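You operate a simulated robot arm through the tools that you are given. There is no shell and no other tool. Be economical: measure what you need, move in short steps, check, and stop when the job is done.

Carry out the task below with a simulated two-armed robot. There is one attempt and no reset: what you move stays moved.

TASK
Carry the pale board with both arms and set it on the top of the tall rack. Then take the green jar and leave it on the door end of the plank table. Then take the grey rounded tile and put it on the orange tile. Then put the brown pot on the shelf under the middle bench. Then put the large clay lump on the door end of the plank table away on the front of the mill bench. Then put the mallet on the door end of the plank table away on the middle of the plank table. Then take the small tile marked "57" from the door end of the plank table and leave it on the square tile on the door end of the plank table. Then put the black brush on the top of the tall rack. Then put one of the cracked tiles from the top of the crate bench on the mixing bench. Then put two of the brushes from the inside of the brown tray on the top of the slate slab. Keep to this order. Set down upright: green jar.

Only the result counts: the job must be done as asked and must still hold three seconds after the hand-in. Knocking over, shifting, dropping, spilling or breaking anything else fails it.

THE ROBOT
Two 7-joint arms with two-finger parallel grippers on one trunk, on a base that drives. Base frame: it is fixed to the floor where the robot stands at the start and does not move with it; the origin is under the middle of the robot, x ahead of it, y to its left, z up. Units: mm, degrees, N and s.
The left shoulder is at the start at [110, 169, 1501], the right one opposite. With the tool pointing down near the work surface each hand reaches from about 100 to 660 mm from the robot's upright axis, wherever it stands, measured 20 degrees to its own side. Places, roughly: black brush (3x3x10 cm) [-1300, 100, 800]; brown pot (7x7x6 cm) [-900, -200, 700]; brush (11x5x5 cm) [-1400, -2200, 900]; cracked tile (10x5x2 cm) [-800, 1800, 800]; door end of the plank table [-1100, -200, 700]; front of the mill bench (17x50 cm) [-5180, -560, 720]; green jar (7x7x14 cm) [800, 0, 900]; grey rounded tile (9x2x2 cm) [-700, 100, 700]; large clay lump (8x6x4 cm) [-700, -300, 700]; mallet (21x6x9 cm) [-1300, -500, 800]; middle of the plank table [-1100, -1200, 700]; mixing bench [600, -2300, 800]; orange tile (9x9x2 cm) [600, 1100, 800]; pale board (34x20x4 cm) [500, 200, 800]; shelf under the middle bench [-3300, 0, 300]; small tile [-1250, 0, 750]; square tile (10x10x2 cm) [-1000, -500, 700]; top of the slate slab [-3000, -3900, 900]; top of the tall rack [700, -900, 1400]. Payload 1.57 kg a hand.
The TCP of each hand is the grasp point between the finger pads, 30 mm short of the fingertips. In the tool frame z runs along the fingers and y along their closing line. Largest opening 80 mm; finger width 17, thickness 12; the body of the gripper, 40 by 82 mm, starts 80 mm behind the TCP.
Orientation is that of the tool frame in the base frame, as [roll, pitch, yaw] about the fixed x, y, z axes, in that order (R = Rz(yaw) Ry(pitch) Rx(roll)). With the fingers straight down and closing along the base's y, the tool's x points along the base's -x, its y along +y and its z along -z.

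THE INTERFACE
- The arms move only by the tool send_rows. It takes "left_motion", "right_motion" or both (then of equal length, played together; a hand with none holds still); each is a list of rows, each a list of 2 entries, a list of its own where there are three numbers: the shift along the base's x, y, z in cm, then the turn, a rotation vector about the base's x, y, z in degrees. In form: [[[tx, ty, tz], [rx, ry, rz]], ...]. A call has 1 to 8 rows; each row shifts and turns the commanded pose from where the row before left it. "left_hand" and "right_hand" are, for a hand that has rows, the gripper command, from -1 (fully open) to 1 (shut), values between in proportion, set as the call begins (left out, the last holds). Rows are played at 5 a second. More than 50 mm and 8.6 degrees between two rows, or a gripper value outside its range, and nothing of the call is played. Where a pose cannot be reached the arm comes as near as it can. A force on the tool above 40 N (or 10 N above the force at the start of the call, whichever is more), or a blocked arm, ends the call early, and 0.2 s more pass. The fingers move at their own pace (about 72 mm/s each) and stop on an object; they squeeze with about 22 N. The grip force told is the motor's: it shows also when the fingers shut on nothing. Time passes only in rows, and 0.2 s behind the last, so rows that do not move let the fingers close. It gives the time, the measured TCP pose, the force on the tool (base axes), the opening and the grip force at its end, in the units of the frame above (readings bear some noise), with the torque about the TCP (base axes, N m) and any sound that the robot's microphone picked up.
- Cameras (640 x 400 px; columns grow to the right, rows downward): "scene" is now at [120.1, -39.5, 1659.9]; the picture's right is [-0.69, -0.72, 0.00], its down [-0.67, 0.64, -0.36] and it looks along [0.26, -0.25, -0.93] (base axes); focal length 214 px, centre (320, 200). "left" rides on the left gripper at [72, 7, -122] in its tool frame; the picture's right is [-0.09, 1.00, 0.00], its down [-0.84, -0.08, -0.54] and it looks along [-0.54, -0.05, 0.84] (tool axes); focal length 238 px, centre (320, 200). "right" rides on the right gripper at [72, -7, -122] in its tool frame; the picture's right is [0.09, 1.00, 0.00], its down [-0.84, 0.08, -0.54] and it looks along [-0.54, 0.05, 0.84] (tool axes); focal length 238 px, centre (320, 200). There is no depth. A picture from a camera that has moved, and an enlarged one, comes with that camera's place and axes in the base frame and with its lens.
- snapshot(camera): a new picture of that camera. No time passes.
- raise_lower(by): slides the trunk up (or, below 0, down) by that many mm; the arms and the scene camera ride with it, the base frame stays. It gives what a move gives, with no picture.
- steer(legs): drives the robot by 1 to 6 legs, each [ahead, left, turn to the left] in mm, mm and degrees, along the robot's own axes; the way and the turn of a leg run together, so that a leg with both is an arc; at most 1500 mm and 180 degrees a leg. The arms and the cameras ride along, it lands a little off, and it stops where it bumps. It gives what a move gives.
- head_to(pan, tilt): turns the head with the scene camera to pan (to the left, within 86 degrees either way) and tilt (down, from -29 to 69), counted from straight ahead of the robot. It gives what a move gives.
- inspect(camera, box): a new picture of the part [left, top, right, bottom] of that camera's present view, enlarged. No time passes.
- finish_job(): hands the job in; it is judged then, once.

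Work in short steps. Places have to be worked out from the pictures, the camera data and where the tool is seen: move nearer, look again, correct. Check each grasp and each placing, and mend what went wrong. You have 535 turns and 336 pictures in all, those below and enlarged ones among them. Open the grippers and draw the arms clear of the work before you hand the job in, unless the task says otherwise; then end with one line.

The tools are called as a command line: name --argument value ..., lists and objects as JSON in quotes. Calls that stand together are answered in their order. send_rows: Moves the arms, as the interface text tells. Its arguments: {"type":"object","properties":{"left_motion":{"type":"array","items":{"type":"array"}},"left_hand":{"type":"number"},"right_motion":{"type":"array","items":{"type":"array"}},"right_hand":{"type":"number"}},"required":[]} The other tools are called the same way: raise_lower (by) slides the trunk up or down; steer (legs) drives the base; head_to (pan, tilt) turns the head that bears the scene camera; snapshot (camera) takes a picture; inspect (camera, box) takes an enlarged picture of a part of a camera's view; finish_job () hands the job in.

At the start:

```text
clock: 0.0
left_position: [582.2, -79.2, 999.0]
left_tcp_rot: [-180.0, 0.0, 180.0]
left_wrist_force: [0.8, 0.1, -0.9]
left_ft_torque: [-0.01, 0.02, 0.0]
left_gripper_width: 80.0
left_finger_force: 0.0
right_position: [344.2, -459.4, 999.4]
right_tcp_rot: [-180.0, 0.0, -179.9]
right_wrist_force: [-0.8, 0.5, -0.5]
right_ft_torque: [0.0, 0.01, 0.02]
right_gripper_width: 80.0
right_finger_force: 0.1
trunk travel left (down, up): [-814.0, 76.0]
robot x, y, heading: [1.1, 4.1, 0.0]
head pan, tilt: [-43.8, 68.8]
```

scene: 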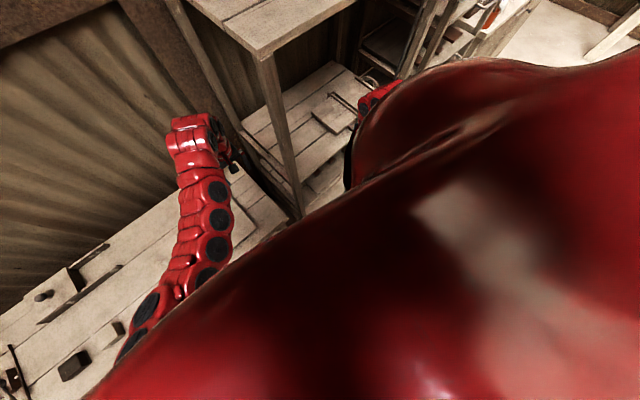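
right: 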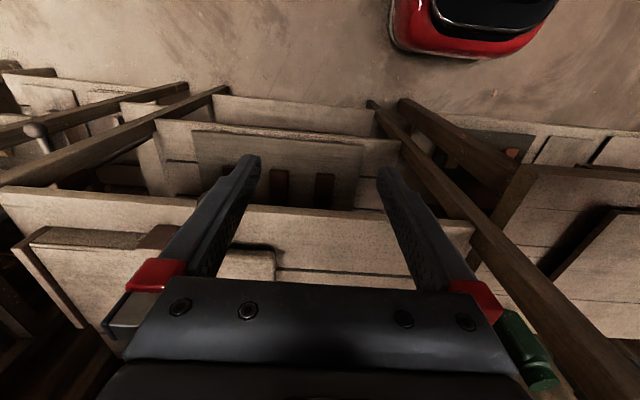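
left: 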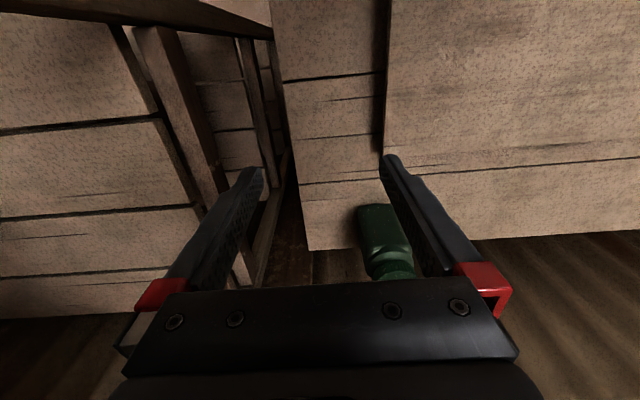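

I'll look ahead at the workbench with the board first.

head_to --pan 10 --tilt 55

snapshot --camera "scene"

head_to --pan -50 --tilt 20

snapshot --camera "scene"

```text
clock: 1.2
left_position: [582.0, -79.1, 998.7]
left_tcp_rot: [179.9, 0.0, -180.0]
left_wrist_force: [-1.4, -0.5, 0.6]
left_ft_torque: [0.0, -0.06, 0.0]
left_gripper_width: 80.0
left_finger_force: 0.1
right_position: [343.8, -459.4, 999.3]
right_tcp_rot: [179.9, 0.1, 180.0]
right_wrist_force: [-0.5, -0.4, -0.6]
right_ft_torque: [0.03, 0.01, 0.0]
right_gripper_width: 80.1
right_finger_force: 0.0
trunk travel left (down, up): [-814.0, 76.0]
robot x, y, heading: [3.6, 1.1, -0.2]
head pan, tilt: [10.0, 55.0]
```

```text
332 pictures are left
camera scene: at [150.7, 11.6, 1675.3], right [0.17, -0.98, 0.0], down [-0.81, -0.14, -0.57], along [0.56, 0.1, -0.82], focal length 214 px, centre (320, 200)
```

scene: 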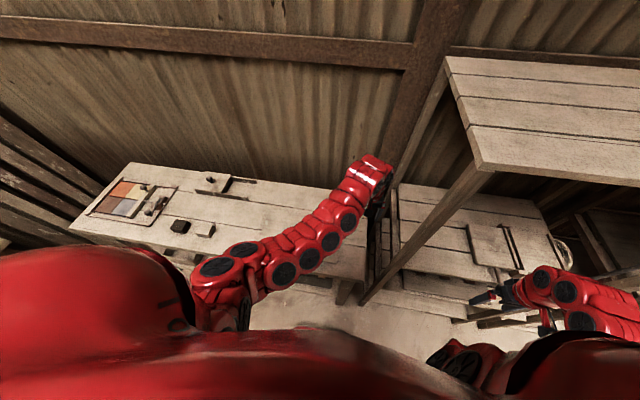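

```text
clock: 2.5
left_position: [581.6, -78.8, 1000.2]
left_tcp_rot: [-179.9, -0.1, -179.9]
left_wrist_force: [-0.1, 0.9, -0.8]
left_ft_torque: [-0.04, 0.01, -0.01]
left_gripper_width: 80.0
left_finger_force: 0.0
right_position: [344.7, -459.2, 1000.0]
right_tcp_rot: [-180.0, -0.1, -180.0]
right_wrist_force: [0.1, -0.5, -0.6]
right_ft_torque: [-0.01, -0.04, 0.02]
right_gripper_width: 80.1
right_finger_force: 0.0
trunk travel left (down, up): [-814.0, 76.0]
robot x, y, heading: [0.0, -3.8, -0.2]
head pan, tilt: [-50.0, 20.0]
```

```text
331 pictures are left
camera scene: at [139.7, -72.1, 1727.4], right [-0.77, -0.64, 0.0], down [-0.22, 0.26, -0.94], along [0.6, -0.72, -0.34], focal length 214 px, centre (320, 200)
```

scene: 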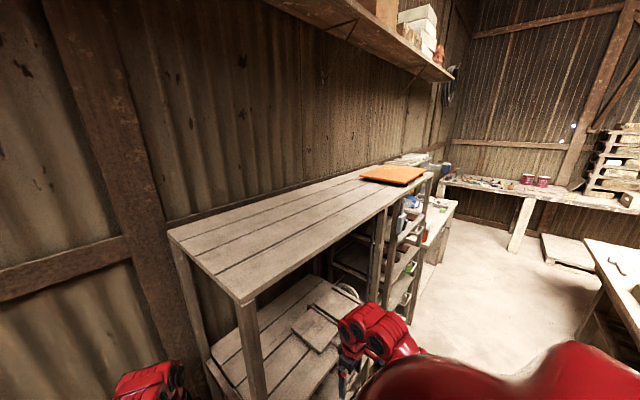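

The left arm hides the board; I pull it back and aside, above everything, then look again.

send_rows --left_motion '[[[-3, 0, 4], [0, 0, 0]], [[-3, 4, 0], [0, 0, 0]], [[-3, 4, 0], [0, 0, 0]], [[-3, 4, 0], [0, 0, 0]], [[-3, 4, 0], [0, 0, 0]], [[-3, 4, 0], [0, 0, 0]], [[-3, 4, 0], [0, 0, 0]], [[-3, 4, 0], [0, 0, 0]]]'

send_rows --left_motion '[[[0, 4.5, 0], [0, 0, 0]], [[0, 4.5, 0], [0, 0, 0]], [[0, 4.5, 0], [0, 0, 0]], [[0, 4.5, 0], [0, 0, 0]], [[0, 4.5, 0], [0, 0, 0]]]'

head_to --pan 0 --tilt 45

snapshot --camera "scene"

snapshot --camera "left"

```text
clock: 4.3
left_position: [407.4, 127.3, 1004.0]
left_tcp_rot: [180.0, -0.1, 179.9]
left_wrist_force: [0.1, -0.3, -0.9]
left_ft_torque: [-0.02, 0.0, -0.01]
left_gripper_width: 80.2
left_finger_force: 0.0
left hand out of reach, approached as far as the arm can: row 1, 2, 3, 7, 8
right_position: [343.4, -460.8, 1000.0]
right_tcp_rot: [-180.0, 0.1, 180.0]
right_wrist_force: [0.0, -0.4, -0.8]
right_ft_torque: [0.0, 0.0, 0.02]
right_gripper_width: 80.2
right_finger_force: 0.0
trunk travel left (down, up): [-814.0, 76.0]
robot x, y, heading: [1.7, 0.9, 0.1]
head pan, tilt: [-50.0, 20.0]
```

```text
clock: 5.5
left_position: [407.6, 353.8, 1005.0]
left_tcp_rot: [179.9, 0.0, 180.0]
left_wrist_force: [1.1, 0.0, -0.6]
left_ft_torque: [0.0, 0.01, -0.04]
left_gripper_width: 79.9
left_finger_force: 0.0
right_position: [344.9, -458.7, 1001.2]
right_tcp_rot: [-180.0, 0.0, 180.0]
right_wrist_force: [0.2, 0.7, -1.0]
right_ft_torque: [-0.01, -0.03, 0.0]
right_gripper_width: 80.1
right_finger_force: 0.0
trunk travel left (down, up): [-814.0, 76.0]
robot x, y, heading: [0.7, 0.3, -0.1]
head pan, tilt: [-50.0, 20.0]
```

```text
clock: 6.7
left_position: [408.6, 352.5, 1004.6]
left_tcp_rot: [-180.0, 0.1, -179.9]
left_wrist_force: [0.4, -1.0, -0.1]
left_ft_torque: [0.03, 0.0, 0.0]
left_gripper_width: 80.0
left_finger_force: 0.0
right_position: [343.6, -459.5, 999.1]
right_tcp_rot: [180.0, 0.1, -180.0]
right_wrist_force: [-0.4, -0.2, 0.5]
right_ft_torque: [0.01, 0.02, -0.01]
right_gripper_width: 79.9
right_finger_force: 0.0
trunk travel left (down, up): [-814.0, 76.0]
robot x, y, heading: [-2.7, 1.0, -0.1]
head pan, tilt: [0.0, 45.0]
```

```text
330 pictures are left
camera scene: at [161.0, -0.9, 1688.8], right [0.0, -1.0, 0.0], down [-0.71, 0.0, -0.71], along [0.71, 0.0, -0.71], focal length 214 px, centre (320, 200)
```

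scene: 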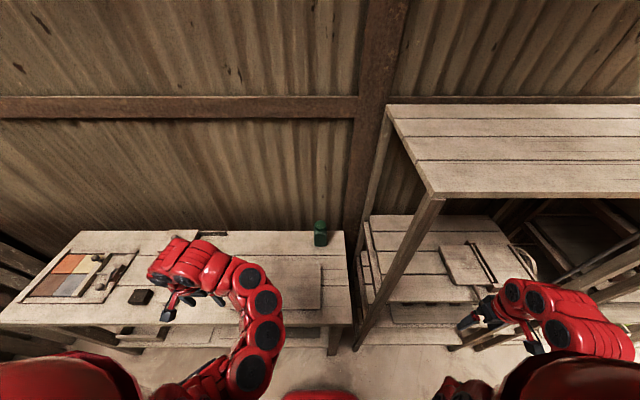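

```text
329 pictures are left
camera left: at [335.7, 356.9, 1126.1], right [0.09, 1.0, 0.0], down [0.84, -0.08, 0.54], along [0.54, -0.05, -0.84], focal length 238 px, centre (320, 200)
```

left: 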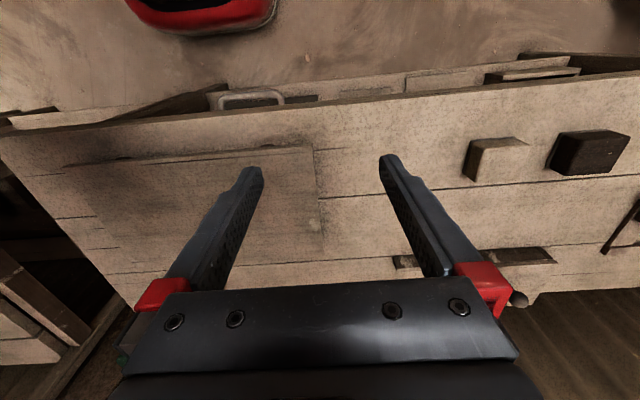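

Board triangulates to x≈440–625, y≈0–340, top z≈835. I'll inspect its edges to see how it can be gripped.

inspect --camera "left" --box '[0, 80, 340, 300]'

inspect --camera "scene" --box '[0, 210, 380, 400]'

```text
1.82 times, centred on (170, 190) of left
camera zoom: at [335.7, 356.9, 1126.1], right [0.09, 1.0, 0.0], down [0.84, -0.08, 0.54], along [0.54, -0.05, -0.84], focal length 433 px, centre (593, 218)
```

zoom: 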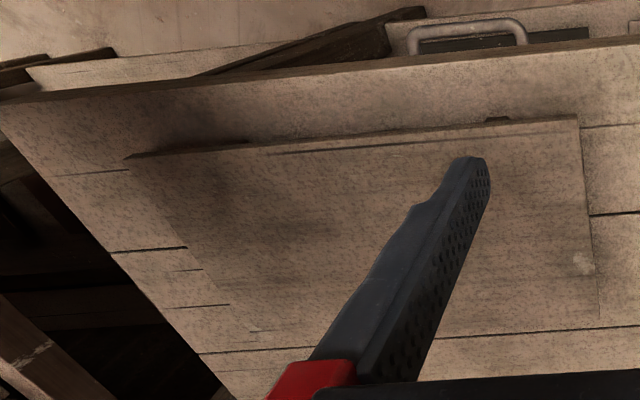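

```text
1.68 times, centred on (190, 305) of scene
camera zoom: at [161.0, -0.9, 1688.8], right [0.0, -1.0, 0.0], down [-0.71, 0.0, -0.71], along [0.71, 0.0, -0.71], focal length 361 px, centre (539, 23)
```

zoom: 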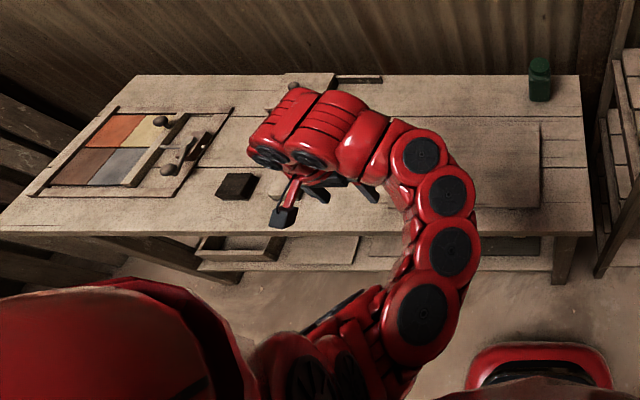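

The board stands on two battens, so its front edge can be gripped from ahead with fingers above and below. I back off and centre on the board, then turn both hands to point forward.

steer --legs '[[-200, 0, 0], [0, 170, 0]]'

send_rows --left_motion '[[[0, 0, 0], [4.949, -4.949, -4.949]], [[0, 0, 0], [4.949, -4.949, -4.949]], [[0, 0, 0], [4.949, -4.949, -4.949]], [[0, 0, 0], [4.949, -4.949, -4.949]], [[0, 0, 0], [4.949, -4.949, -4.949]], [[0, 0, 0], [4.949, -4.949, -4.949]], [[0, 0, 0], [4.949, -4.949, -4.949]]]' --right_motion '[[[0, 0, 0], [-4.949, -4.949, 4.949]], [[0, 0, 0], [-4.949, -4.949, 4.949]], [[0, 0, 0], [-4.949, -4.949, 4.949]], [[0, 0, 0], [-4.949, -4.949, 4.949]], [[0, 0, 0], [-4.949, -4.949, 4.949]], [[0, 0, 0], [-4.949, -4.949, 4.949]], [[0, 0, 0], [-4.949, -4.949, 4.949]]]'

send_rows --left_motion '[[[0, 0, 0], [4.949, -4.949, -4.949]], [[0, 0, 0], [4.949, -4.949, -4.949]], [[0, 0, 0], [4.949, -4.949, -4.949]], [[0, 0, 0], [4.949, -4.949, -4.949]], [[0, 0, 0], [4.949, -4.949, -4.949]], [[0, 0, 0], [4.949, -4.949, -4.949]], [[0, 0, 0], [4.949, -4.949, -4.949]]]' --right_motion '[[[0, 0, 0], [-4.949, -4.949, 4.949]], [[0, 0, 0], [-4.949, -4.949, 4.949]], [[0, 0, 0], [-4.949, -4.949, 4.949]], [[0, 0, 0], [-4.949, -4.949, 4.949]], [[0, 0, 0], [-4.949, -4.949, 4.949]], [[0, 0, 0], [-4.949, -4.949, 4.949]], [[0, 0, 0], [-4.949, -4.949, 4.949]]]'

snapshot --camera "scene"

```text
clock: 9.4
left_position: [211.8, 518.7, 1004.8]
left_tcp_rot: [179.9, -0.1, 179.6]
left_wrist_force: [-0.4, -1.0, 0.1]
left_ft_torque: [-0.01, 0.0, -0.02]
left_gripper_width: 80.0
left_finger_force: 0.2
right_position: [143.2, -292.8, 998.8]
right_tcp_rot: [-180.0, 0.1, 179.8]
right_wrist_force: [-0.5, 0.0, -1.0]
right_ft_torque: [-0.01, 0.0, 0.01]
right_gripper_width: 80.1
right_finger_force: 0.0
trunk travel left (down, up): [-814.0, 76.0]
robot x, y, heading: [-197.1, 170.2, -0.4]
head pan, tilt: [0.0, 45.0]
```

```text
clock: 11.0
left_position: [272.6, 598.8, 1103.8]
left_tcp_rot: [154.6, 15.6, 154.2]
left_wrist_force: [-0.7, -0.2, -0.6]
left_ft_torque: [-0.03, 0.04, 0.0]
left_gripper_width: 80.0
left_finger_force: 0.0
left hand out of reach, approached as far as the arm can: row 2, 3, 4, 5, 6, 7
right_position: [143.1, -292.3, 998.7]
right_tcp_rot: [-165.3, 11.5, -165.6]
right_wrist_force: [0.4, -0.1, -0.3]
right_ft_torque: [0.01, -0.02, 0.0]
right_gripper_width: 79.9
right_finger_force: 0.0
right hand out of reach, approached as far as the arm can: row 3, 4, 5, 6, 7
trunk travel left (down, up): [-814.0, 76.0]
robot x, y, heading: [-199.2, 167.4, -0.4]
head pan, tilt: [0.0, 45.0]
```

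```text
clock: 12.6
left_position: [271.4, 598.3, 1104.1]
left_tcp_rot: [154.6, 15.5, 154.2]
left_wrist_force: [0.6, -0.6, 0.1]
left_ft_torque: [-0.02, 0.02, 0.02]
left_gripper_width: 80.0
left_finger_force: 0.1
left hand out of reach, approached as far as the arm can: row 1, 2, 3, 4, 5, 6, 7
right_position: [142.8, -292.3, 999.1]
right_tcp_rot: [-165.3, 11.5, -165.6]
right_wrist_force: [-0.4, 0.4, 0.5]
right_ft_torque: [-0.01, 0.01, -0.04]
right_gripper_width: 79.9
right_finger_force: 0.1
right hand out of reach, approached as far as the arm can: row 1, 2, 3, 4, 5, 6, 7
trunk travel left (down, up): [-814.0, 76.0]
robot x, y, heading: [-195.2, 169.7, -0.2]
head pan, tilt: [0.0, 45.0]
```

```text
326 pictures are left
camera scene: at [-36.7, 167.7, 1688.8], right [-0.01, -1.0, 0.0], down [-0.71, 0.0, -0.71], along [0.71, 0.0, -0.71], focal length 214 px, centre (320, 200)
```

scene: 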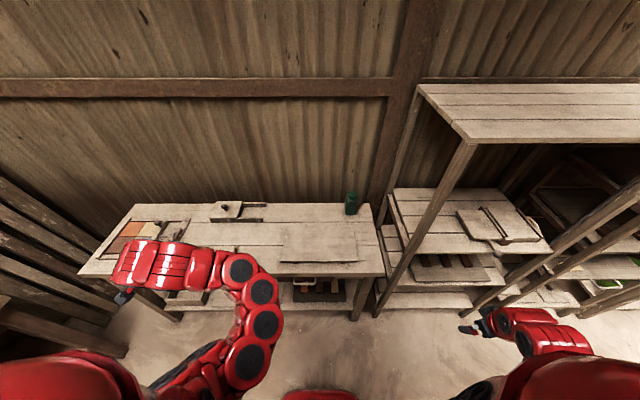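

The pose was out of reach low down. I bring the hands up to shoulder height and forward, then turn them there.

send_rows --left_motion '[[[0.4, -3.2, 3.1], [0, 0, 0]], [[0.4, -3.2, 3.1], [0, 0, 0]], [[0.4, -3.2, 3.1], [0, 0, 0]], [[0.4, -3.2, 3.1], [0, 0, 0]], [[0.4, -3.2, 3.1], [0, 0, 0]], [[0.4, -3.2, 3.1], [0, 0, 0]], [[0.4, -3.2, 3.1], [0, 0, 0]], [[0.4, -3.2, 3.1], [0, 0, 0]]]' --right_motion '[[[1.5, 2, 4.2], [0, 0, 0]], [[1.5, 2, 4.2], [0, 0, 0]], [[1.5, 2, 4.2], [0, 0, 0]], [[1.5, 2, 4.2], [0, 0, 0]], [[1.5, 2, 4.2], [0, 0, 0]], [[1.5, 2, 4.2], [0, 0, 0]], [[1.5, 2, 4.2], [0, 0, 0]], [[1.5, 2, 4.2], [0, 0, 0]]]'

send_rows --left_motion '[[[0, 0, 0], [4.949, -4.949, -4.949]], [[0, 0, 0], [4.949, -4.949, -4.949]], [[0, 0, 0], [4.949, -4.949, -4.949]], [[0, 0, 0], [4.949, -4.949, -4.949]], [[0, 0, 0], [4.949, -4.949, -4.949]], [[0, 0, 0], [4.949, -4.949, -4.949]], [[0, 0, 0], [4.949, -4.949, -4.949]]]' --right_motion '[[[0, 0, 0], [-4.949, -4.949, 4.949]], [[0, 0, 0], [-4.949, -4.949, 4.949]], [[0, 0, 0], [-4.949, -4.949, 4.949]], [[0, 0, 0], [-4.949, -4.949, 4.949]], [[0, 0, 0], [-4.949, -4.949, 4.949]], [[0, 0, 0], [-4.949, -4.949, 4.949]], [[0, 0, 0], [-4.949, -4.949, 4.949]]]'

```text
clock: 14.4
left_position: [305.9, 426.5, 1277.7]
left_tcp_rot: [154.7, 15.7, 154.2]
left_wrist_force: [0.3, -1.5, -0.3]
left_ft_torque: [-0.02, -0.03, 0.03]
left_gripper_width: 79.9
left_finger_force: 0.0
left hand out of reach, approached as far as the arm can: row 1, 2, 3, 4
right_position: [142.6, -292.6, 998.9]
right_tcp_rot: [-165.3, 11.5, -165.6]
right_wrist_force: [0.6, -0.2, -0.3]
right_ft_torque: [0.03, 0.01, -0.01]
right_gripper_width: 79.9
right_finger_force: 0.0
right hand out of reach, approached as far as the arm can: row 1, 2, 3, 4, 5, 6, 7, 8
trunk travel left (down, up): [-814.0, 76.0]
robot x, y, heading: [-199.7, 169.7, -0.3]
head pan, tilt: [0.0, 45.0]
```

```text
clock: 16.0
left_position: [312.5, 434.5, 1334.8]
left_tcp_rot: [138.1, 18.5, 137.6]
left_wrist_force: [0.1, 0.2, 0.1]
left_ft_torque: [-0.01, 0.0, -0.01]
left_gripper_width: 80.1
left_finger_force: 0.3
left hand out of reach, approached as far as the arm can: row 2, 3, 4, 5, 6, 7
right_position: [142.8, -291.7, 999.4]
right_tcp_rot: [-165.3, 11.5, -165.6]
right_wrist_force: [-0.3, 0.9, 0.0]
right_ft_torque: [0.04, 0.02, 0.01]
right_gripper_width: 80.2
right_finger_force: 0.0
right hand out of reach, approached as far as the arm can: row 1, 2, 3, 4, 5, 6, 7
trunk travel left (down, up): [-814.0, 76.0]
robot x, y, heading: [-194.4, 167.1, 0.0]
head pan, tilt: [0.0, 45.0]
```

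The right arm is stuck at a limit; I turn it back a bit and raise it straight.

send_rows --right_motion '[[[0, 0, 0], [4.949, 4.949, -4.949]], [[0, 0, 0], [4.949, 4.949, -4.949]], [[3, 0, 3], [4.949, 4.949, -4.949]], [[3, 0, 3], [0, 0, 0]], [[3, 0, 3], [0, 0, 0]], [[3, 0, 3], [0, 0, 0]], [[3, 0, 3], [0, 0, 0]]]'

snapshot --camera "scene"

```text
clock: 17.6
left_position: [312.7, 435.8, 1333.5]
left_tcp_rot: [138.1, 18.5, 137.7]
left_wrist_force: [-0.3, 0.1, -1.2]
left_ft_torque: [0.01, 0.0, -0.01]
left_gripper_width: 80.0
left_finger_force: 0.0
right_position: [248.7, -251.7, 990.3]
right_tcp_rot: [178.5, -1.4, 178.0]
right_wrist_force: [0.3, 0.9, 0.0]
right_ft_torque: [0.0, 0.01, 0.02]
right_gripper_width: 80.2
right_finger_force: 0.1
right hand out of reach, approached as far as the arm can: row 3, 4, 5, 6, 7
trunk travel left (down, up): [-814.0, 76.0]
robot x, y, heading: [-195.4, 169.8, -0.5]
head pan, tilt: [0.0, 45.0]
```

```text
325 pictures are left
camera scene: at [-36.0, 167.9, 1688.7], right [-0.01, -1.0, 0.0], down [-0.71, 0.0, -0.71], along [0.71, 0.0, -0.71], focal length 214 px, centre (320, 200)
```

scene: 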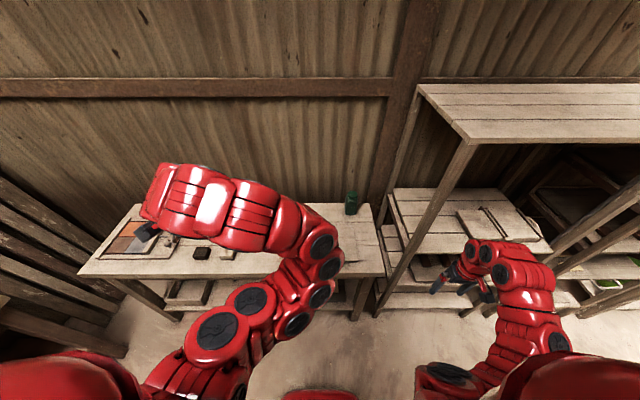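

I try plain forward pitch combined with forward/up motion for the right hand.

send_rows --right_motion '[[[2, 0, 0], [0, -8, 0]], [[2, 0, 0], [0, -8, 0]], [[2, 0, 2], [0, -8, 0]], [[2, 0, 2], [0, -8, 0]], [[2, 0, 2], [0, -8, 0]], [[2, 0, 2], [0, -8, 0]], [[2, 0, 2], [0, -8, 0]], [[2, 0, 2], [0, -8, 0]]]'

send_rows --left_motion '[[[-1, -2, 0], [4, -3, -4]], [[0, -2, 0], [4, -3, -4]], [[0, -2, 0], [4, -3, -4]], [[0, -2, 0], [4, -3, -4]], [[0, 0, 0], [4, -3, -4]], [[0, 0, 0], [4, -3, -4]], [[0, 0, 0], [4, -3, -4]]]'

```text
clock: 19.4
left_position: [311.8, 435.4, 1333.9]
left_tcp_rot: [138.0, 18.5, 137.5]
left_wrist_force: [0.2, -0.9, -0.6]
left_ft_torque: [-0.01, -0.01, -0.01]
left_gripper_width: 80.1
left_finger_force: 0.1
right_position: [408.7, -254.9, 1112.5]
right_tcp_rot: [174.5, 62.4, 175.5]
right_wrist_force: [-0.1, -0.1, 0.4]
right_ft_torque: [-0.01, 0.02, -0.01]
right_gripper_width: 79.9
right_finger_force: 0.0
trunk travel left (down, up): [-814.0, 76.0]
robot x, y, heading: [-199.1, 167.3, -0.2]
head pan, tilt: [0.0, 45.0]
```

```text
clock: 21.0
left_position: [298.4, 328.1, 1428.9]
left_tcp_rot: [118.6, 12.7, 116.4]
left_wrist_force: [-0.8, -0.4, 0.4]
left_ft_torque: [0.03, 0.02, -0.01]
left_gripper_width: 80.0
left_finger_force: 0.0
left hand out of reach, approached as far as the arm can: row 1, 2, 3, 4, 5, 6, 7
right_position: [406.3, -254.1, 1112.7]
right_tcp_rot: [174.4, 62.3, 175.6]
right_wrist_force: [-0.4, 0.2, -0.9]
right_ft_torque: [0.04, 0.01, -0.03]
right_gripper_width: 79.9
right_finger_force: 0.0
trunk travel left (down, up): [-814.0, 76.0]
robot x, y, heading: [-193.1, 169.5, -0.5]
head pan, tilt: [0.0, 45.0]
```

Pitching forward works on the right. I back it a bit and roll it about base x in the −90° direction.

send_rows --right_motion '[[[-2, 1, 2], [0, -8, 0]], [[-2, 1, 2], [0, -8, 0]], [[-2, 1, 2], [0, -8, 0]], [[0, 0, 2], [-8, 0, 0]], [[0, 0, 2], [-8, 0, 0]], [[0, 0, 2], [-8, 0, 0]], [[0, 0, 2], [-8, 0, 0]], [[0, 0, 2], [-8, 0, 0]]]'

snapshot --camera "scene"

```text
clock: 22.8
left_position: [300.2, 329.5, 1429.9]
left_tcp_rot: [118.7, 12.7, 116.5]
left_wrist_force: [0.4, -0.2, 0.2]
left_ft_torque: [-0.04, 0.01, 0.02]
left_gripper_width: 80.1
left_finger_force: 0.0
right_position: [350.4, -221.7, 1272.9]
right_tcp_rot: [-96.3, 51.8, -95.9]
right_wrist_force: [0.5, -0.1, -0.7]
right_ft_torque: [0.04, 0.02, -0.01]
right_gripper_width: 79.9
right_finger_force: 0.1
trunk travel left (down, up): [-814.0, 76.0]
robot x, y, heading: [-196.2, 176.5, -0.3]
head pan, tilt: [0.0, 45.0]
```

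```text
324 pictures are left
camera scene: at [-36.7, 167.8, 1688.8], right [-0.01, -1.0, 0.0], down [-0.71, 0.0, -0.71], along [0.71, 0.0, -0.71], focal length 214 px, centre (320, 200)
```

scene: 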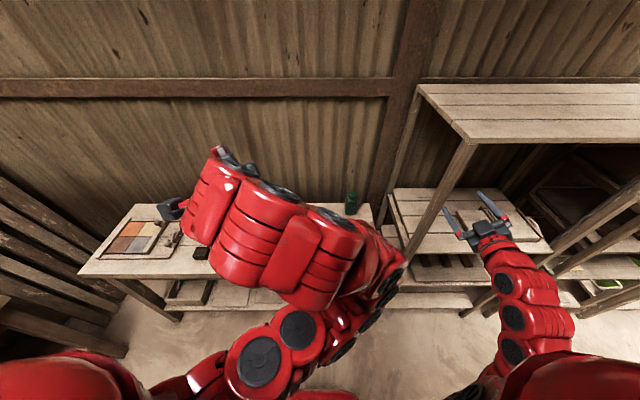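

Right hand works that way. I unwind the left the way it came and finish the right's roll.

send_rows --left_motion '[[[1, 1.5, -4.5], [-4.9, 4.9, 4.9]], [[1, 1.5, -4.5], [-4.9, 4.9, 4.9]], [[1, 1.5, -4.5], [-4.9, 4.9, 4.9]], [[1, 1.5, -4.5], [-4.9, 4.9, 4.9]], [[1, 1, -4.5], [-4.9, 4.9, 4.9]], [[0, 0, -4.5], [-4.9, 4.9, 4.9]], [[0, 0, -4.5], [-4.9, 4.9, 4.9]], [[0, 0, -4.5], [-4.9, 4.9, 4.9]]]' --right_motion '[[[0, 0, 0], [-8, 0, 0]], [[0, 0, 0], [-8, 0, 0]], [[0, 0, 0], [-8, 0, 0]], [[0, 0, 0], [-8, 0, 0]], [[0, 0, 0], [-8, 0, 0]], [[0, 0, 0], [-8, 0, 0]], [[0, 0, 0], [0, 0, 0]], [[0, 0, 0], [0, 0, 0]]]'

```text
clock: 24.6
left_position: [346.4, 394.3, 1067.0]
left_tcp_rot: [172.9, 5.4, 168.0]
left_wrist_force: [0.6, 0.1, 0.3]
left_ft_torque: [0.02, -0.01, 0.01]
left_gripper_width: 80.2
left_finger_force: 0.0
left hand out of reach, approached as far as the arm can: row 1, 8
right_position: [351.5, -223.2, 1266.4]
right_tcp_rot: [-91.7, 3.9, -93.6]
right_wrist_force: [-0.6, 0.3, -0.2]
right_ft_torque: [0.01, 0.01, 0.0]
right_gripper_width: 80.0
right_finger_force: 0.0
right hand out of reach, approached as far as the arm can: row 3
trunk travel left (down, up): [-814.0, 76.0]
robot x, y, heading: [-196.9, 169.9, -0.4]
head pan, tilt: [0.0, 45.0]
```

Left is back pointing down; now the same pitch-then-roll mirrored for the left.

send_rows --left_motion '[[[0, 2, -1], [0, -8, 3]], [[0, 2, 0], [0, -8, 3]], [[1, 2, 2], [0, -8, 3]], [[1, 1, 2], [0, -8, 2]], [[1, 1, 2], [0, -8, 0]], [[1, 1, 2], [0, -8, 0]], [[1, 1, 2], [0, -8, 0]], [[0, 0, 2], [0, -8, 0]]]'

send_rows --left_motion '[[[-1, 0, 2], [0, -8, 0]], [[-1, 0, 2], [0, -8, 0]], [[-1, 0, 2], [4, -6, 0]], [[0, 0, 2], [8, 0, 0]], [[0, 0, 2], [8, 0, 0]], [[0, 0, 2], [8, 0, 0]], [[0, 0, 2], [8, 0, 0]], [[0, 0, 2], [8, 0, 0]]]'

```text
clock: 26.4
left_position: [387.7, 458.8, 1134.4]
left_tcp_rot: [169.2, 40.7, 177.9]
left_wrist_force: [-0.6, -0.1, -0.2]
left_ft_torque: [-0.01, 0.02, 0.02]
left_gripper_width: 80.0
left_finger_force: 0.1
left hand out of reach, approached as far as the arm can: row 4, 5, 6, 7, 8
right_position: [350.2, -224.6, 1265.3]
right_tcp_rot: [-91.8, 4.0, -93.6]
right_wrist_force: [-0.1, 0.1, -0.2]
right_ft_torque: [0.0, 0.0, 0.0]
right_gripper_width: 80.1
right_finger_force: 0.0
trunk travel left (down, up): [-814.0, 76.0]
robot x, y, heading: [-198.0, 167.2, -0.3]
head pan, tilt: [0.0, 45.0]
```

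```text
clock: 28.2
left_position: [387.0, 457.9, 1234.2]
left_tcp_rot: [121.9, 28.8, 149.9]
left_wrist_force: [-1.2, -0.8, 0.0]
left_ft_torque: [-0.05, -0.04, -0.01]
left_gripper_width: 80.1
left_finger_force: 0.0
left hand out of reach, approached as far as the arm can: row 1, 2, 3
right_position: [350.2, -225.1, 1266.0]
right_tcp_rot: [-91.8, 3.9, -93.7]
right_wrist_force: [-0.8, 0.0, 0.5]
right_ft_torque: [-0.02, 0.01, 0.02]
right_gripper_width: 80.1
right_finger_force: 0.0
trunk travel left (down, up): [-814.0, 76.0]
robot x, y, heading: [-197.4, 166.8, -0.5]
head pan, tilt: [0.0, 45.0]
```

I compute the remaining left rotation to forward-pointing (65° about (0.63,−0.21,−0.75)) and apply it.

send_rows --left_motion '[[[0, -1, 0.5], [5.15, -1.69, -6.15]], [[0, -1, 0.5], [5.15, -1.69, -6.15]], [[0, -1, 0.5], [5.15, -1.69, -6.15]], [[0, -1, 0.5], [5.15, -1.69, -6.15]], [[0, -1, 0], [5.15, -1.69, -6.15]], [[0, -1, 0], [5.15, -1.69, -6.15]], [[0, -1, 0], [5.15, -1.69, -6.15]], [[0, -1, 0], [5.15, -1.69, -6.15]]]'

snapshot --camera "scene"

```text
clock: 30.0
left_position: [401.8, 406.1, 1170.2]
left_tcp_rot: [96.6, 12.8, 107.2]
left_wrist_force: [0.7, -0.3, 1.0]
left_ft_torque: [0.02, -0.02, -0.04]
left_gripper_width: 80.0
left_finger_force: 0.0
left hand out of reach, approached as far as the arm can: row 1, 2, 3, 4, 5, 6, 7, 8
right_position: [348.4, -221.2, 1268.2]
right_tcp_rot: [-91.8, 3.8, -93.6]
right_wrist_force: [0.6, 0.2, 0.3]
right_ft_torque: [0.02, -0.02, -0.02]
right_gripper_width: 80.0
right_finger_force: 0.0
trunk travel left (down, up): [-814.0, 76.0]
robot x, y, heading: [-195.9, 167.9, -0.3]
head pan, tilt: [0.0, 45.0]
```

```text
323 pictures are left
camera scene: at [-38.1, 171.0, 1688.9], right [-0.01, -1.0, 0.0], down [-0.71, 0.0, -0.71], along [0.71, -0.01, -0.71], focal length 214 px, centre (320, 200)
```

scene: 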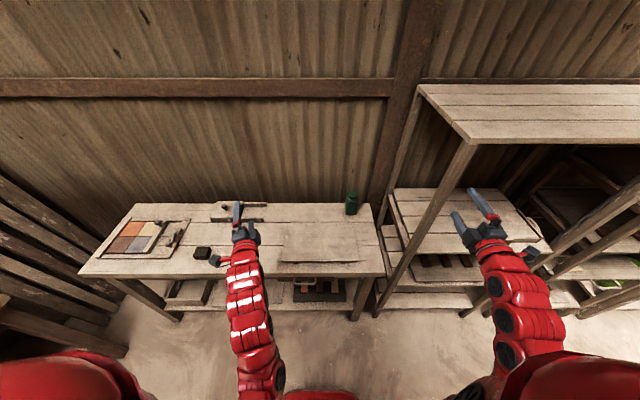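

Both arms now reach forward. I align both exactly, pull back slightly, and bring them to y≈315 and y≈25.

send_rows --left_motion '[[[-1.2, -1.1, 1.5], [1.7, -0.56, -2]], [[-1.2, -1.1, 1.5], [1.7, -0.56, -2]], [[-1.2, -1.1, 1.5], [1.7, -0.56, -2]], [[-1.2, -1.1, 1.5], [1.7, -0.56, -2]], [[-1.2, -1.1, 1.5], [1.7, -0.56, -2]], [[-1.2, -1.1, 1.5], [1.7, -0.56, -2]], [[-1.2, -1.1, 1.5], [1.7, -0.56, -2]], [[-1.2, -1.1, 1.5], [1.7, -0.56, -2]]]' --right_motion '[[[-0.5, 3, 0.3], [-0.49, -0.22, 0.45]], [[-0.5, 3, 0.3], [-0.49, -0.22, 0.45]], [[-0.5, 3, 0.3], [-0.49, -0.22, 0.45]], [[-0.5, 3, 0.3], [-0.49, -0.22, 0.45]], [[-0.5, 3, 0.3], [-0.49, -0.22, 0.45]], [[-0.5, 3, 0.3], [-0.49, -0.22, 0.45]], [[-0.5, 3, 0.3], [-0.49, -0.22, 0.45]], [[-0.5, 3, 0.3], [-0.49, -0.22, 0.45]]]'

```text
clock: 31.8
left_position: [377.7, 349.2, 1156.7]
left_tcp_rot: [90.1, 0.1, 90.4]
left_wrist_force: [0.3, 0.2, 0.1]
left_ft_torque: [0.0, -0.04, -0.02]
left_gripper_width: 80.2
left_finger_force: 0.1
left hand out of reach, approached as far as the arm can: row 1, 2, 3, 4, 5, 6, 7, 8
right_position: [339.3, -192.3, 1235.1]
right_tcp_rot: [-90.1, 0.6, -90.1]
right_wrist_force: [0.5, 0.3, 0.1]
right_ft_torque: [-0.01, 0.05, 0.0]
right_gripper_width: 80.1
right_finger_force: 0.0
right hand out of reach, approached as far as the arm can: row 1, 2, 3, 4, 5, 6, 7, 8
trunk travel left (down, up): [-814.0, 76.0]
robot x, y, heading: [-198.8, 171.3, -0.6]
head pan, tilt: [0.0, 45.0]
```

Orientation is exact. Now just translate.

send_rows --left_motion '[[[-1.5, -0.7, 0], [0, 0, 0]], [[-1.5, -0.7, 0], [0, 0, 0]], [[-1.5, -0.7, 0], [0, 0, 0]], [[-1.5, -0.7, 0], [0, 0, 0]], [[-1.5, -0.7, 0], [0, 0, 0]]]' --right_motion '[[[0, 4, 0], [0, 0, 0]], [[0, 4, 0], [0, 0, 0]], [[0, 4, -1.5], [0, 0, 0]], [[0, 4, -1.5], [0, 0, 0]], [[0, 4, -1.5], [0, 0, 0]]]'

```text
clock: 33.0
left_position: [348.3, 330.1, 1138.6]
left_tcp_rot: [90.1, 0.2, 90.4]
left_wrist_force: [0.7, 0.3, 1.2]
left_ft_torque: [0.0, -0.02, -0.01]
left_gripper_width: 80.3
left_finger_force: 0.1
left hand out of reach, approached as far as the arm can: row 1, 2, 3, 4, 5
right_position: [345.6, -83.6, 1162.6]
right_tcp_rot: [-88.0, 0.6, -89.8]
right_wrist_force: [-0.6, 0.4, -0.6]
right_ft_torque: [-0.01, 0.02, -0.01]
right_gripper_width: 79.8
right_finger_force: 0.1
right hand out of reach, approached as far as the arm can: row 1, 2, 3, 5
trunk travel left (down, up): [-814.0, 76.0]
robot x, y, heading: [-197.9, 171.7, -0.2]
head pan, tilt: [0.0, 45.0]
```

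I test how high the left hand can go when pointing forward farther out.

send_rows --left_motion '[[[3, 0, 2], [0, 0, 0]], [[3, 0, 2], [0, 0, 0]], [[3, 0, 2], [0, 0, 0]], [[3, 0, 4], [0, 0, 0]], [[0, 0, 4.5], [0, 0, 0]], [[0, 0, 4.5], [0, 0, 0]], [[0, 0, 4.5], [0, 0, 0]], [[0, 0, 4.5], [0, 0, 0]]]'

snapshot --camera "scene"

```text
clock: 34.8
left_position: [477.1, 328.9, 1401.6]
left_tcp_rot: [90.1, 0.1, 90.2]
left_wrist_force: [-0.7, -0.5, 0.9]
left_ft_torque: [0.0, -0.01, -0.01]
left_gripper_width: 80.1
left_finger_force: 0.0
left hand out of reach, approached as far as the arm can: row 7
right_position: [346.3, -84.2, 1163.9]
right_tcp_rot: [-88.0, 0.6, -89.7]
right_wrist_force: [0.0, -1.1, 0.4]
right_ft_torque: [0.01, -0.01, -0.01]
right_gripper_width: 80.1
right_finger_force: 0.2
trunk travel left (down, up): [-814.0, 76.0]
robot x, y, heading: [-202.1, 169.8, -0.3]
head pan, tilt: [0.0, 45.0]
```

```text
322 pictures are left
camera scene: at [-37.1, 167.4, 1688.8], right [-0.01, -1.0, 0.0], down [-0.71, 0.0, -0.71], along [0.71, 0.0, -0.71], focal length 214 px, centre (320, 200)
```

scene: 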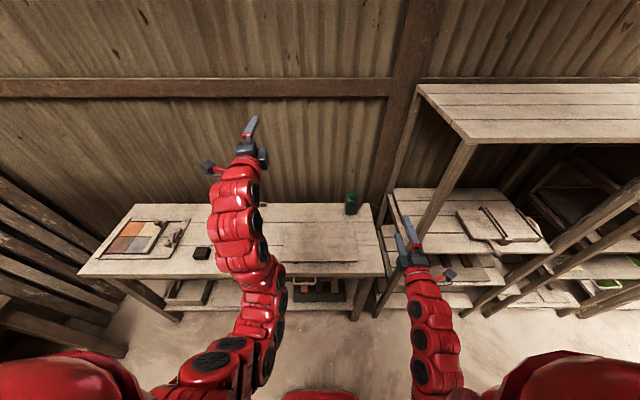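

At 677 mm ahead, z≈1400 is reachable, so the trunk alone can do the lift. Before backing further I check the space behind.

head_to --pan 86 --tilt 40

snapshot --camera "scene"

head_to --pan -86 --tilt 40

snapshot --camera "scene"

```text
clock: 36.4
left_position: [479.1, 329.6, 1402.3]
left_tcp_rot: [90.2, 0.2, 90.4]
left_wrist_force: [-0.3, 0.0, 0.1]
left_ft_torque: [-0.02, 0.01, 0.02]
left_gripper_width: 80.0
left_finger_force: 0.1
right_position: [347.0, -83.7, 1161.7]
right_tcp_rot: [-88.0, 0.5, -89.6]
right_wrist_force: [-0.1, 0.5, 0.2]
right_ft_torque: [0.0, 0.03, 0.04]
right_gripper_width: 80.1
right_finger_force: 0.1
trunk travel left (down, up): [-814.0, 76.0]
robot x, y, heading: [-198.0, 166.5, -0.2]
head pan, tilt: [85.9, 40.0]
```

```text
321 pictures are left
camera scene: at [-111.4, 253.1, 1696.0], right [1.0, -0.08, 0.0], down [-0.05, -0.64, -0.77], along [0.06, 0.76, -0.64], focal length 214 px, centre (320, 200)
```

scene: 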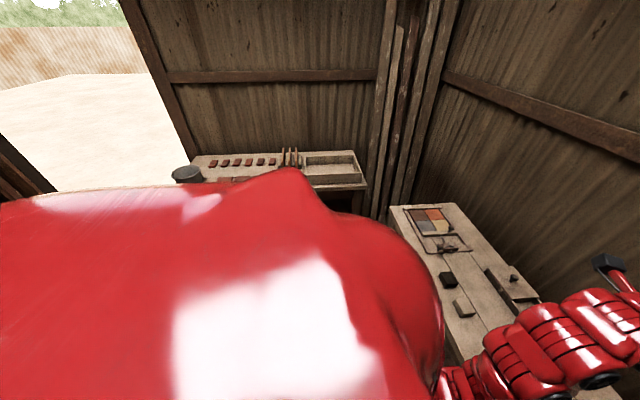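

```text
clock: 39.0
left_position: [477.9, 329.3, 1401.1]
left_tcp_rot: [90.1, 0.1, 90.5]
left_wrist_force: [0.6, 0.3, 0.2]
left_ft_torque: [0.03, -0.01, 0.01]
left_gripper_width: 80.0
left_finger_force: 0.0
right_position: [347.3, -84.4, 1163.7]
right_tcp_rot: [-88.0, 0.6, -89.6]
right_wrist_force: [0.0, -0.7, 0.4]
right_ft_torque: [0.02, -0.04, -0.01]
right_gripper_width: 80.0
right_finger_force: 0.1
trunk travel left (down, up): [-814.0, 76.0]
robot x, y, heading: [-201.2, 168.2, -0.5]
head pan, tilt: [-85.9, 40.0]
```

```text
320 pictures are left
camera scene: at [-112.4, 83.5, 1696.0], right [-1.0, -0.07, 0.0], down [-0.04, 0.64, -0.77], along [0.05, -0.76, -0.64], focal length 214 px, centre (320, 200)
```

scene: 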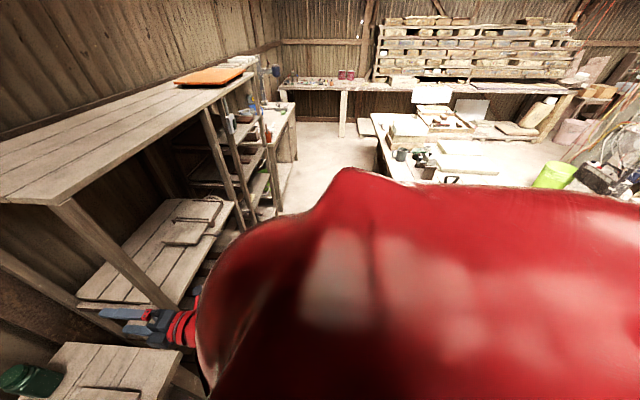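

The plank table edge is at x≈−600, so backing 125 mm is safe. Then I bring the right hand to mirror the left.

steer --legs '[[-125, 0, 0]]'

send_rows --right_motion '[[[3, 0, 2], [0, 0, 0]], [[3, 1.4, 2], [0, 0, 0]], [[3, 1.4, 2], [0, 0, 0]], [[3, 1.4, 3], [0, 0, 0]], [[1, 1.4, 4.2], [0, 0, 0]], [[0, 1.4, 4.2], [0, 0, 0]], [[0, 1.4, 4], [0, 0, 0]], [[0, 1.4, 2.5], [0, 0, 0]]]'

head_to --pan 0 --tilt 45

```text
clock: 40.2
left_position: [355.3, 330.4, 1400.1]
left_tcp_rot: [90.0, 0.1, 90.5]
left_wrist_force: [-0.2, -0.4, -0.2]
left_ft_torque: [0.01, 0.03, -0.01]
left_gripper_width: 79.8
left_finger_force: 0.0
right_position: [223.5, -82.9, 1162.5]
right_tcp_rot: [-88.0, 0.7, -89.6]
right_wrist_force: [-0.1, -0.1, 0.6]
right_ft_torque: [-0.01, -0.06, 0.01]
right_gripper_width: 80.2
right_finger_force: 0.1
trunk travel left (down, up): [-814.0, 76.0]
robot x, y, heading: [-324.2, 173.0, -0.5]
head pan, tilt: [-85.9, 40.0]
```

```text
clock: 42.0
left_position: [353.0, 331.5, 1401.4]
left_tcp_rot: [90.1, 0.2, 90.4]
left_wrist_force: [0.5, -0.3, 0.3]
left_ft_torque: [0.01, -0.03, -0.02]
left_gripper_width: 79.8
left_finger_force: 0.0
right_position: [353.3, 15.0, 1401.4]
right_tcp_rot: [-88.1, 0.6, -89.6]
right_wrist_force: [0.2, -0.6, 0.8]
right_ft_torque: [0.03, -0.01, 0.0]
right_gripper_width: 80.1
right_finger_force: 0.0
trunk travel left (down, up): [-814.0, 76.0]
robot x, y, heading: [-322.0, 170.2, -0.1]
head pan, tilt: [-85.9, 40.0]
```

```text
clock: 43.6
left_position: [353.0, 331.3, 1401.6]
left_tcp_rot: [90.1, 0.1, 90.4]
left_wrist_force: [-0.3, 0.0, 0.4]
left_ft_torque: [-0.01, 0.0, 0.01]
left_gripper_width: 80.0
left_finger_force: 0.1
right_position: [352.9, 14.2, 1400.8]
right_tcp_rot: [-88.0, 0.6, -89.6]
right_wrist_force: [0.1, 0.7, -0.4]
right_ft_torque: [0.02, 0.02, -0.02]
right_gripper_width: 80.1
right_finger_force: 0.1
trunk travel left (down, up): [-814.0, 76.0]
robot x, y, heading: [-327.3, 176.2, -0.3]
head pan, tilt: [0.0, 45.0]
```

Both hands mirrored at z 1401. Lower the trunk 540 and look with the wrist cameras at the board edge.

raise_lower --by -540

send_rows --right_motion '[[[0, 0, 0], [0, 2, 0]]]'

snapshot --camera "left"

snapshot --camera "right"

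snapshot --camera "scene"

```text
refused: -540 is not a number from -400 to 400
```

```text
clock: 44.0
left_position: [354.6, 331.3, 1399.9]
left_tcp_rot: [90.1, 0.1, 90.4]
left_wrist_force: [0.3, 0.6, -0.6]
left_ft_torque: [-0.01, -0.02, -0.01]
left_gripper_width: 80.0
left_finger_force: 0.0
right_position: [353.4, 14.1, 1400.3]
right_tcp_rot: [-90.1, 0.8, -89.7]
right_wrist_force: [-0.2, -0.2, 0.0]
right_ft_torque: [-0.03, 0.0, -0.02]
right_gripper_width: 80.2
right_finger_force: 0.0
trunk travel left (down, up): [-814.0, 76.0]
robot x, y, heading: [-324.8, 171.5, -0.3]
head pan, tilt: [0.0, 45.0]
```

```text
319 pictures are left
camera left: at [231.5, 401.1, 1407.2], right [0.0, -0.09, 1.0], down [-0.54, -0.84, -0.07], along [0.84, -0.53, -0.05], focal length 238 px, centre (320, 200)
```

left: 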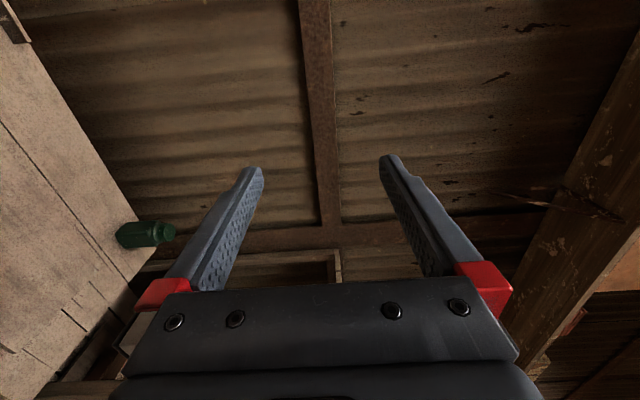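

```text
318 pictures are left
camera right: at [231.5, -56.6, 1408.4], right [0.0, -0.08, -1.0], down [-0.55, 0.83, -0.07], along [0.84, 0.55, -0.05], focal length 238 px, centre (320, 200)
```

right: 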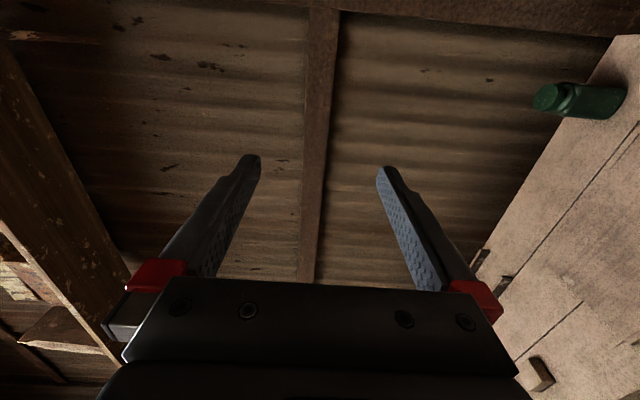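

```text
317 pictures are left
camera scene: at [-160.7, 169.5, 1688.7], right [-0.01, -1.0, 0.0], down [-0.71, 0.0, -0.71], along [0.71, 0.0, -0.71], focal length 214 px, centre (320, 200)
```

scene: 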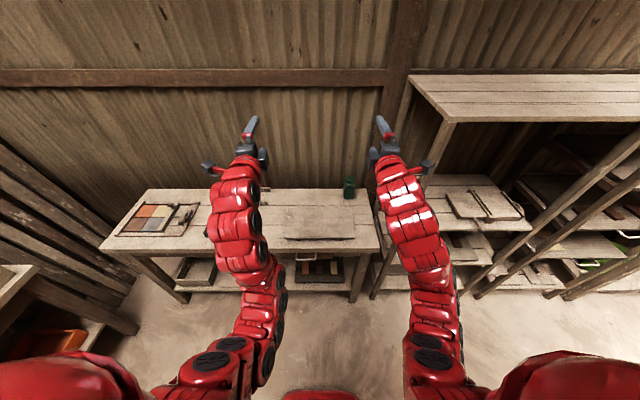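

Lower the trunk in two steps and look.

raise_lower --by -400

raise_lower --by -130

snapshot --camera "left"

snapshot --camera "right"

snapshot --camera "scene"

```text
clock: 47.9
left_position: [354.3, 329.8, 1001.2]
left_tcp_rot: [90.0, 0.1, 90.4]
left_wrist_force: [-0.6, 0.2, -0.5]
left_ft_torque: [0.03, 0.03, 0.01]
left_gripper_width: 79.9
left_finger_force: 0.1
right_position: [353.2, 15.6, 1001.0]
right_tcp_rot: [-90.2, 0.7, -89.6]
right_wrist_force: [0.1, -0.4, 0.6]
right_ft_torque: [-0.01, -0.02, -0.02]
right_gripper_width: 79.9
right_finger_force: 0.0
trunk travel left (down, up): [-414.0, 476.0]
robot x, y, heading: [-318.1, 171.5, -0.3]
head pan, tilt: [0.0, 45.0]
```

```text
clock: 49.4
left_position: [353.7, 330.9, 871.6]
left_tcp_rot: [90.1, 0.0, 90.4]
left_wrist_force: [0.1, 1.1, 0.9]
left_ft_torque: [0.01, -0.01, 0.0]
left_gripper_width: 80.1
left_finger_force: 0.1
right_position: [353.7, 13.2, 871.8]
right_tcp_rot: [-89.9, 0.7, -89.7]
right_wrist_force: [0.5, 0.4, -0.1]
right_ft_torque: [-0.01, 0.0, 0.01]
right_gripper_width: 80.3
right_finger_force: 0.0
trunk travel left (down, up): [-284.0, 606.0]
robot x, y, heading: [-323.5, 168.3, -0.3]
head pan, tilt: [0.0, 45.0]
```

```text
316 pictures are left
camera left: at [230.9, 400.5, 877.6], right [0.0, -0.09, 1.0], down [-0.54, -0.84, -0.08], along [0.84, -0.53, -0.05], focal length 238 px, centre (320, 200)
```

left: 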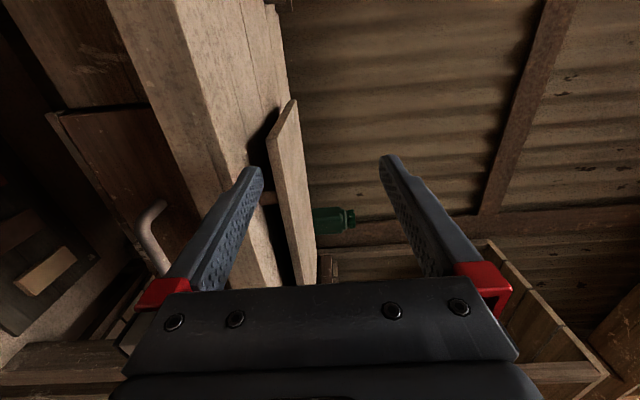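

```text
315 pictures are left
camera right: at [230.9, -57.2, 878.5], right [0.0, -0.08, -1.0], down [-0.55, 0.83, -0.07], along [0.84, 0.55, -0.04], focal length 238 px, centre (320, 200)
```

right: 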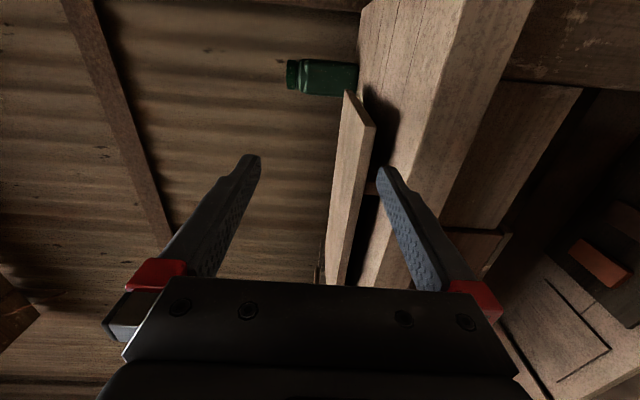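

```text
314 pictures are left
camera scene: at [-161.4, 168.7, 1158.8], right [-0.01, -1.0, 0.0], down [-0.71, 0.0, -0.71], along [0.71, 0.0, -0.71], focal length 214 px, centre (320, 200)
```

scene: 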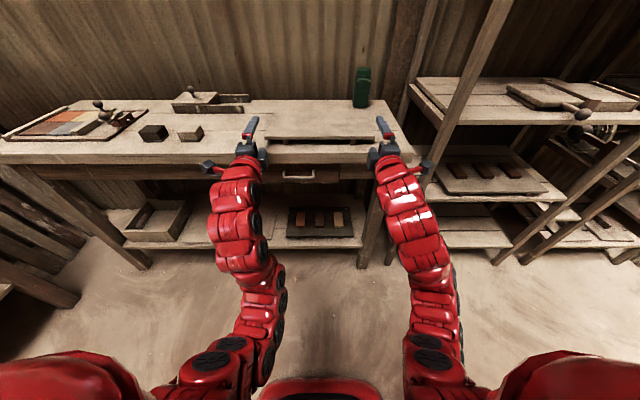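

Very good views. I zoom on the board edge from both wrists for height and batten positions.

inspect --camera "left" --box '[220, 80, 380, 290]'

inspect --camera "right" --box '[280, 80, 440, 290]'

inspect --camera "scene" --box '[240, 90, 400, 190]'

```text
1.90 times, centred on (300, 185) of left
camera zoom: at [230.9, 400.5, 877.6], right [0.0, -0.09, 1.0], down [-0.54, -0.84, -0.08], along [0.84, -0.53, -0.05], focal length 454 px, centre (358, 229)
```

zoom: 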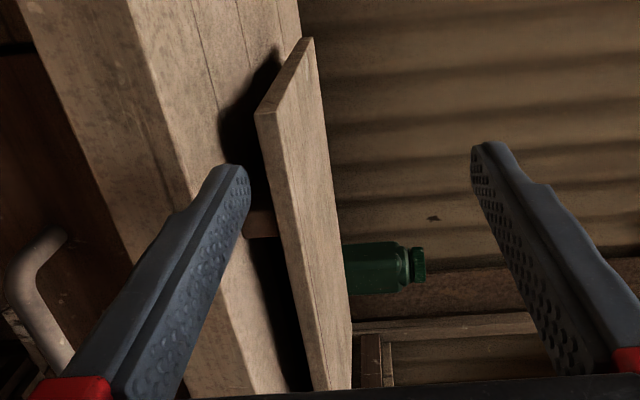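

```text
1.90 times, centred on (360, 185) of right
camera zoom: at [230.9, -57.2, 878.5], right [0.0, -0.08, -1.0], down [-0.55, 0.83, -0.07], along [0.84, 0.55, -0.04], focal length 454 px, centre (244, 229)
```

zoom: 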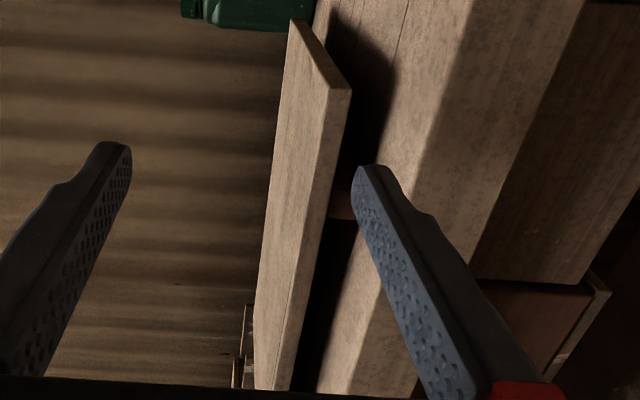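

```text
4.00 times, centred on (320, 140) of scene
camera zoom: at [-161.4, 168.7, 1158.8], right [-0.01, -1.0, 0.0], down [-0.71, 0.0, -0.71], along [0.71, 0.0, -0.71], focal length 858 px, centre (320, 440)
```

zoom: 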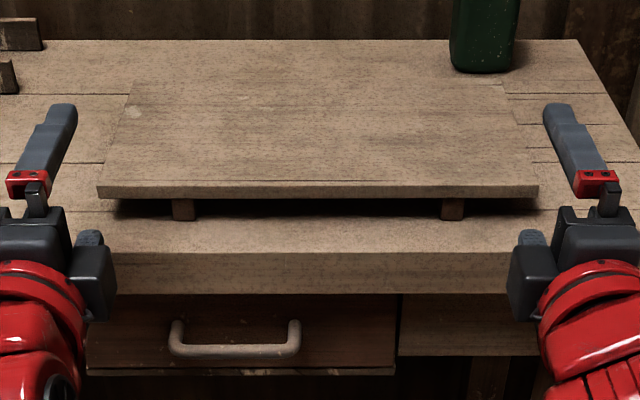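

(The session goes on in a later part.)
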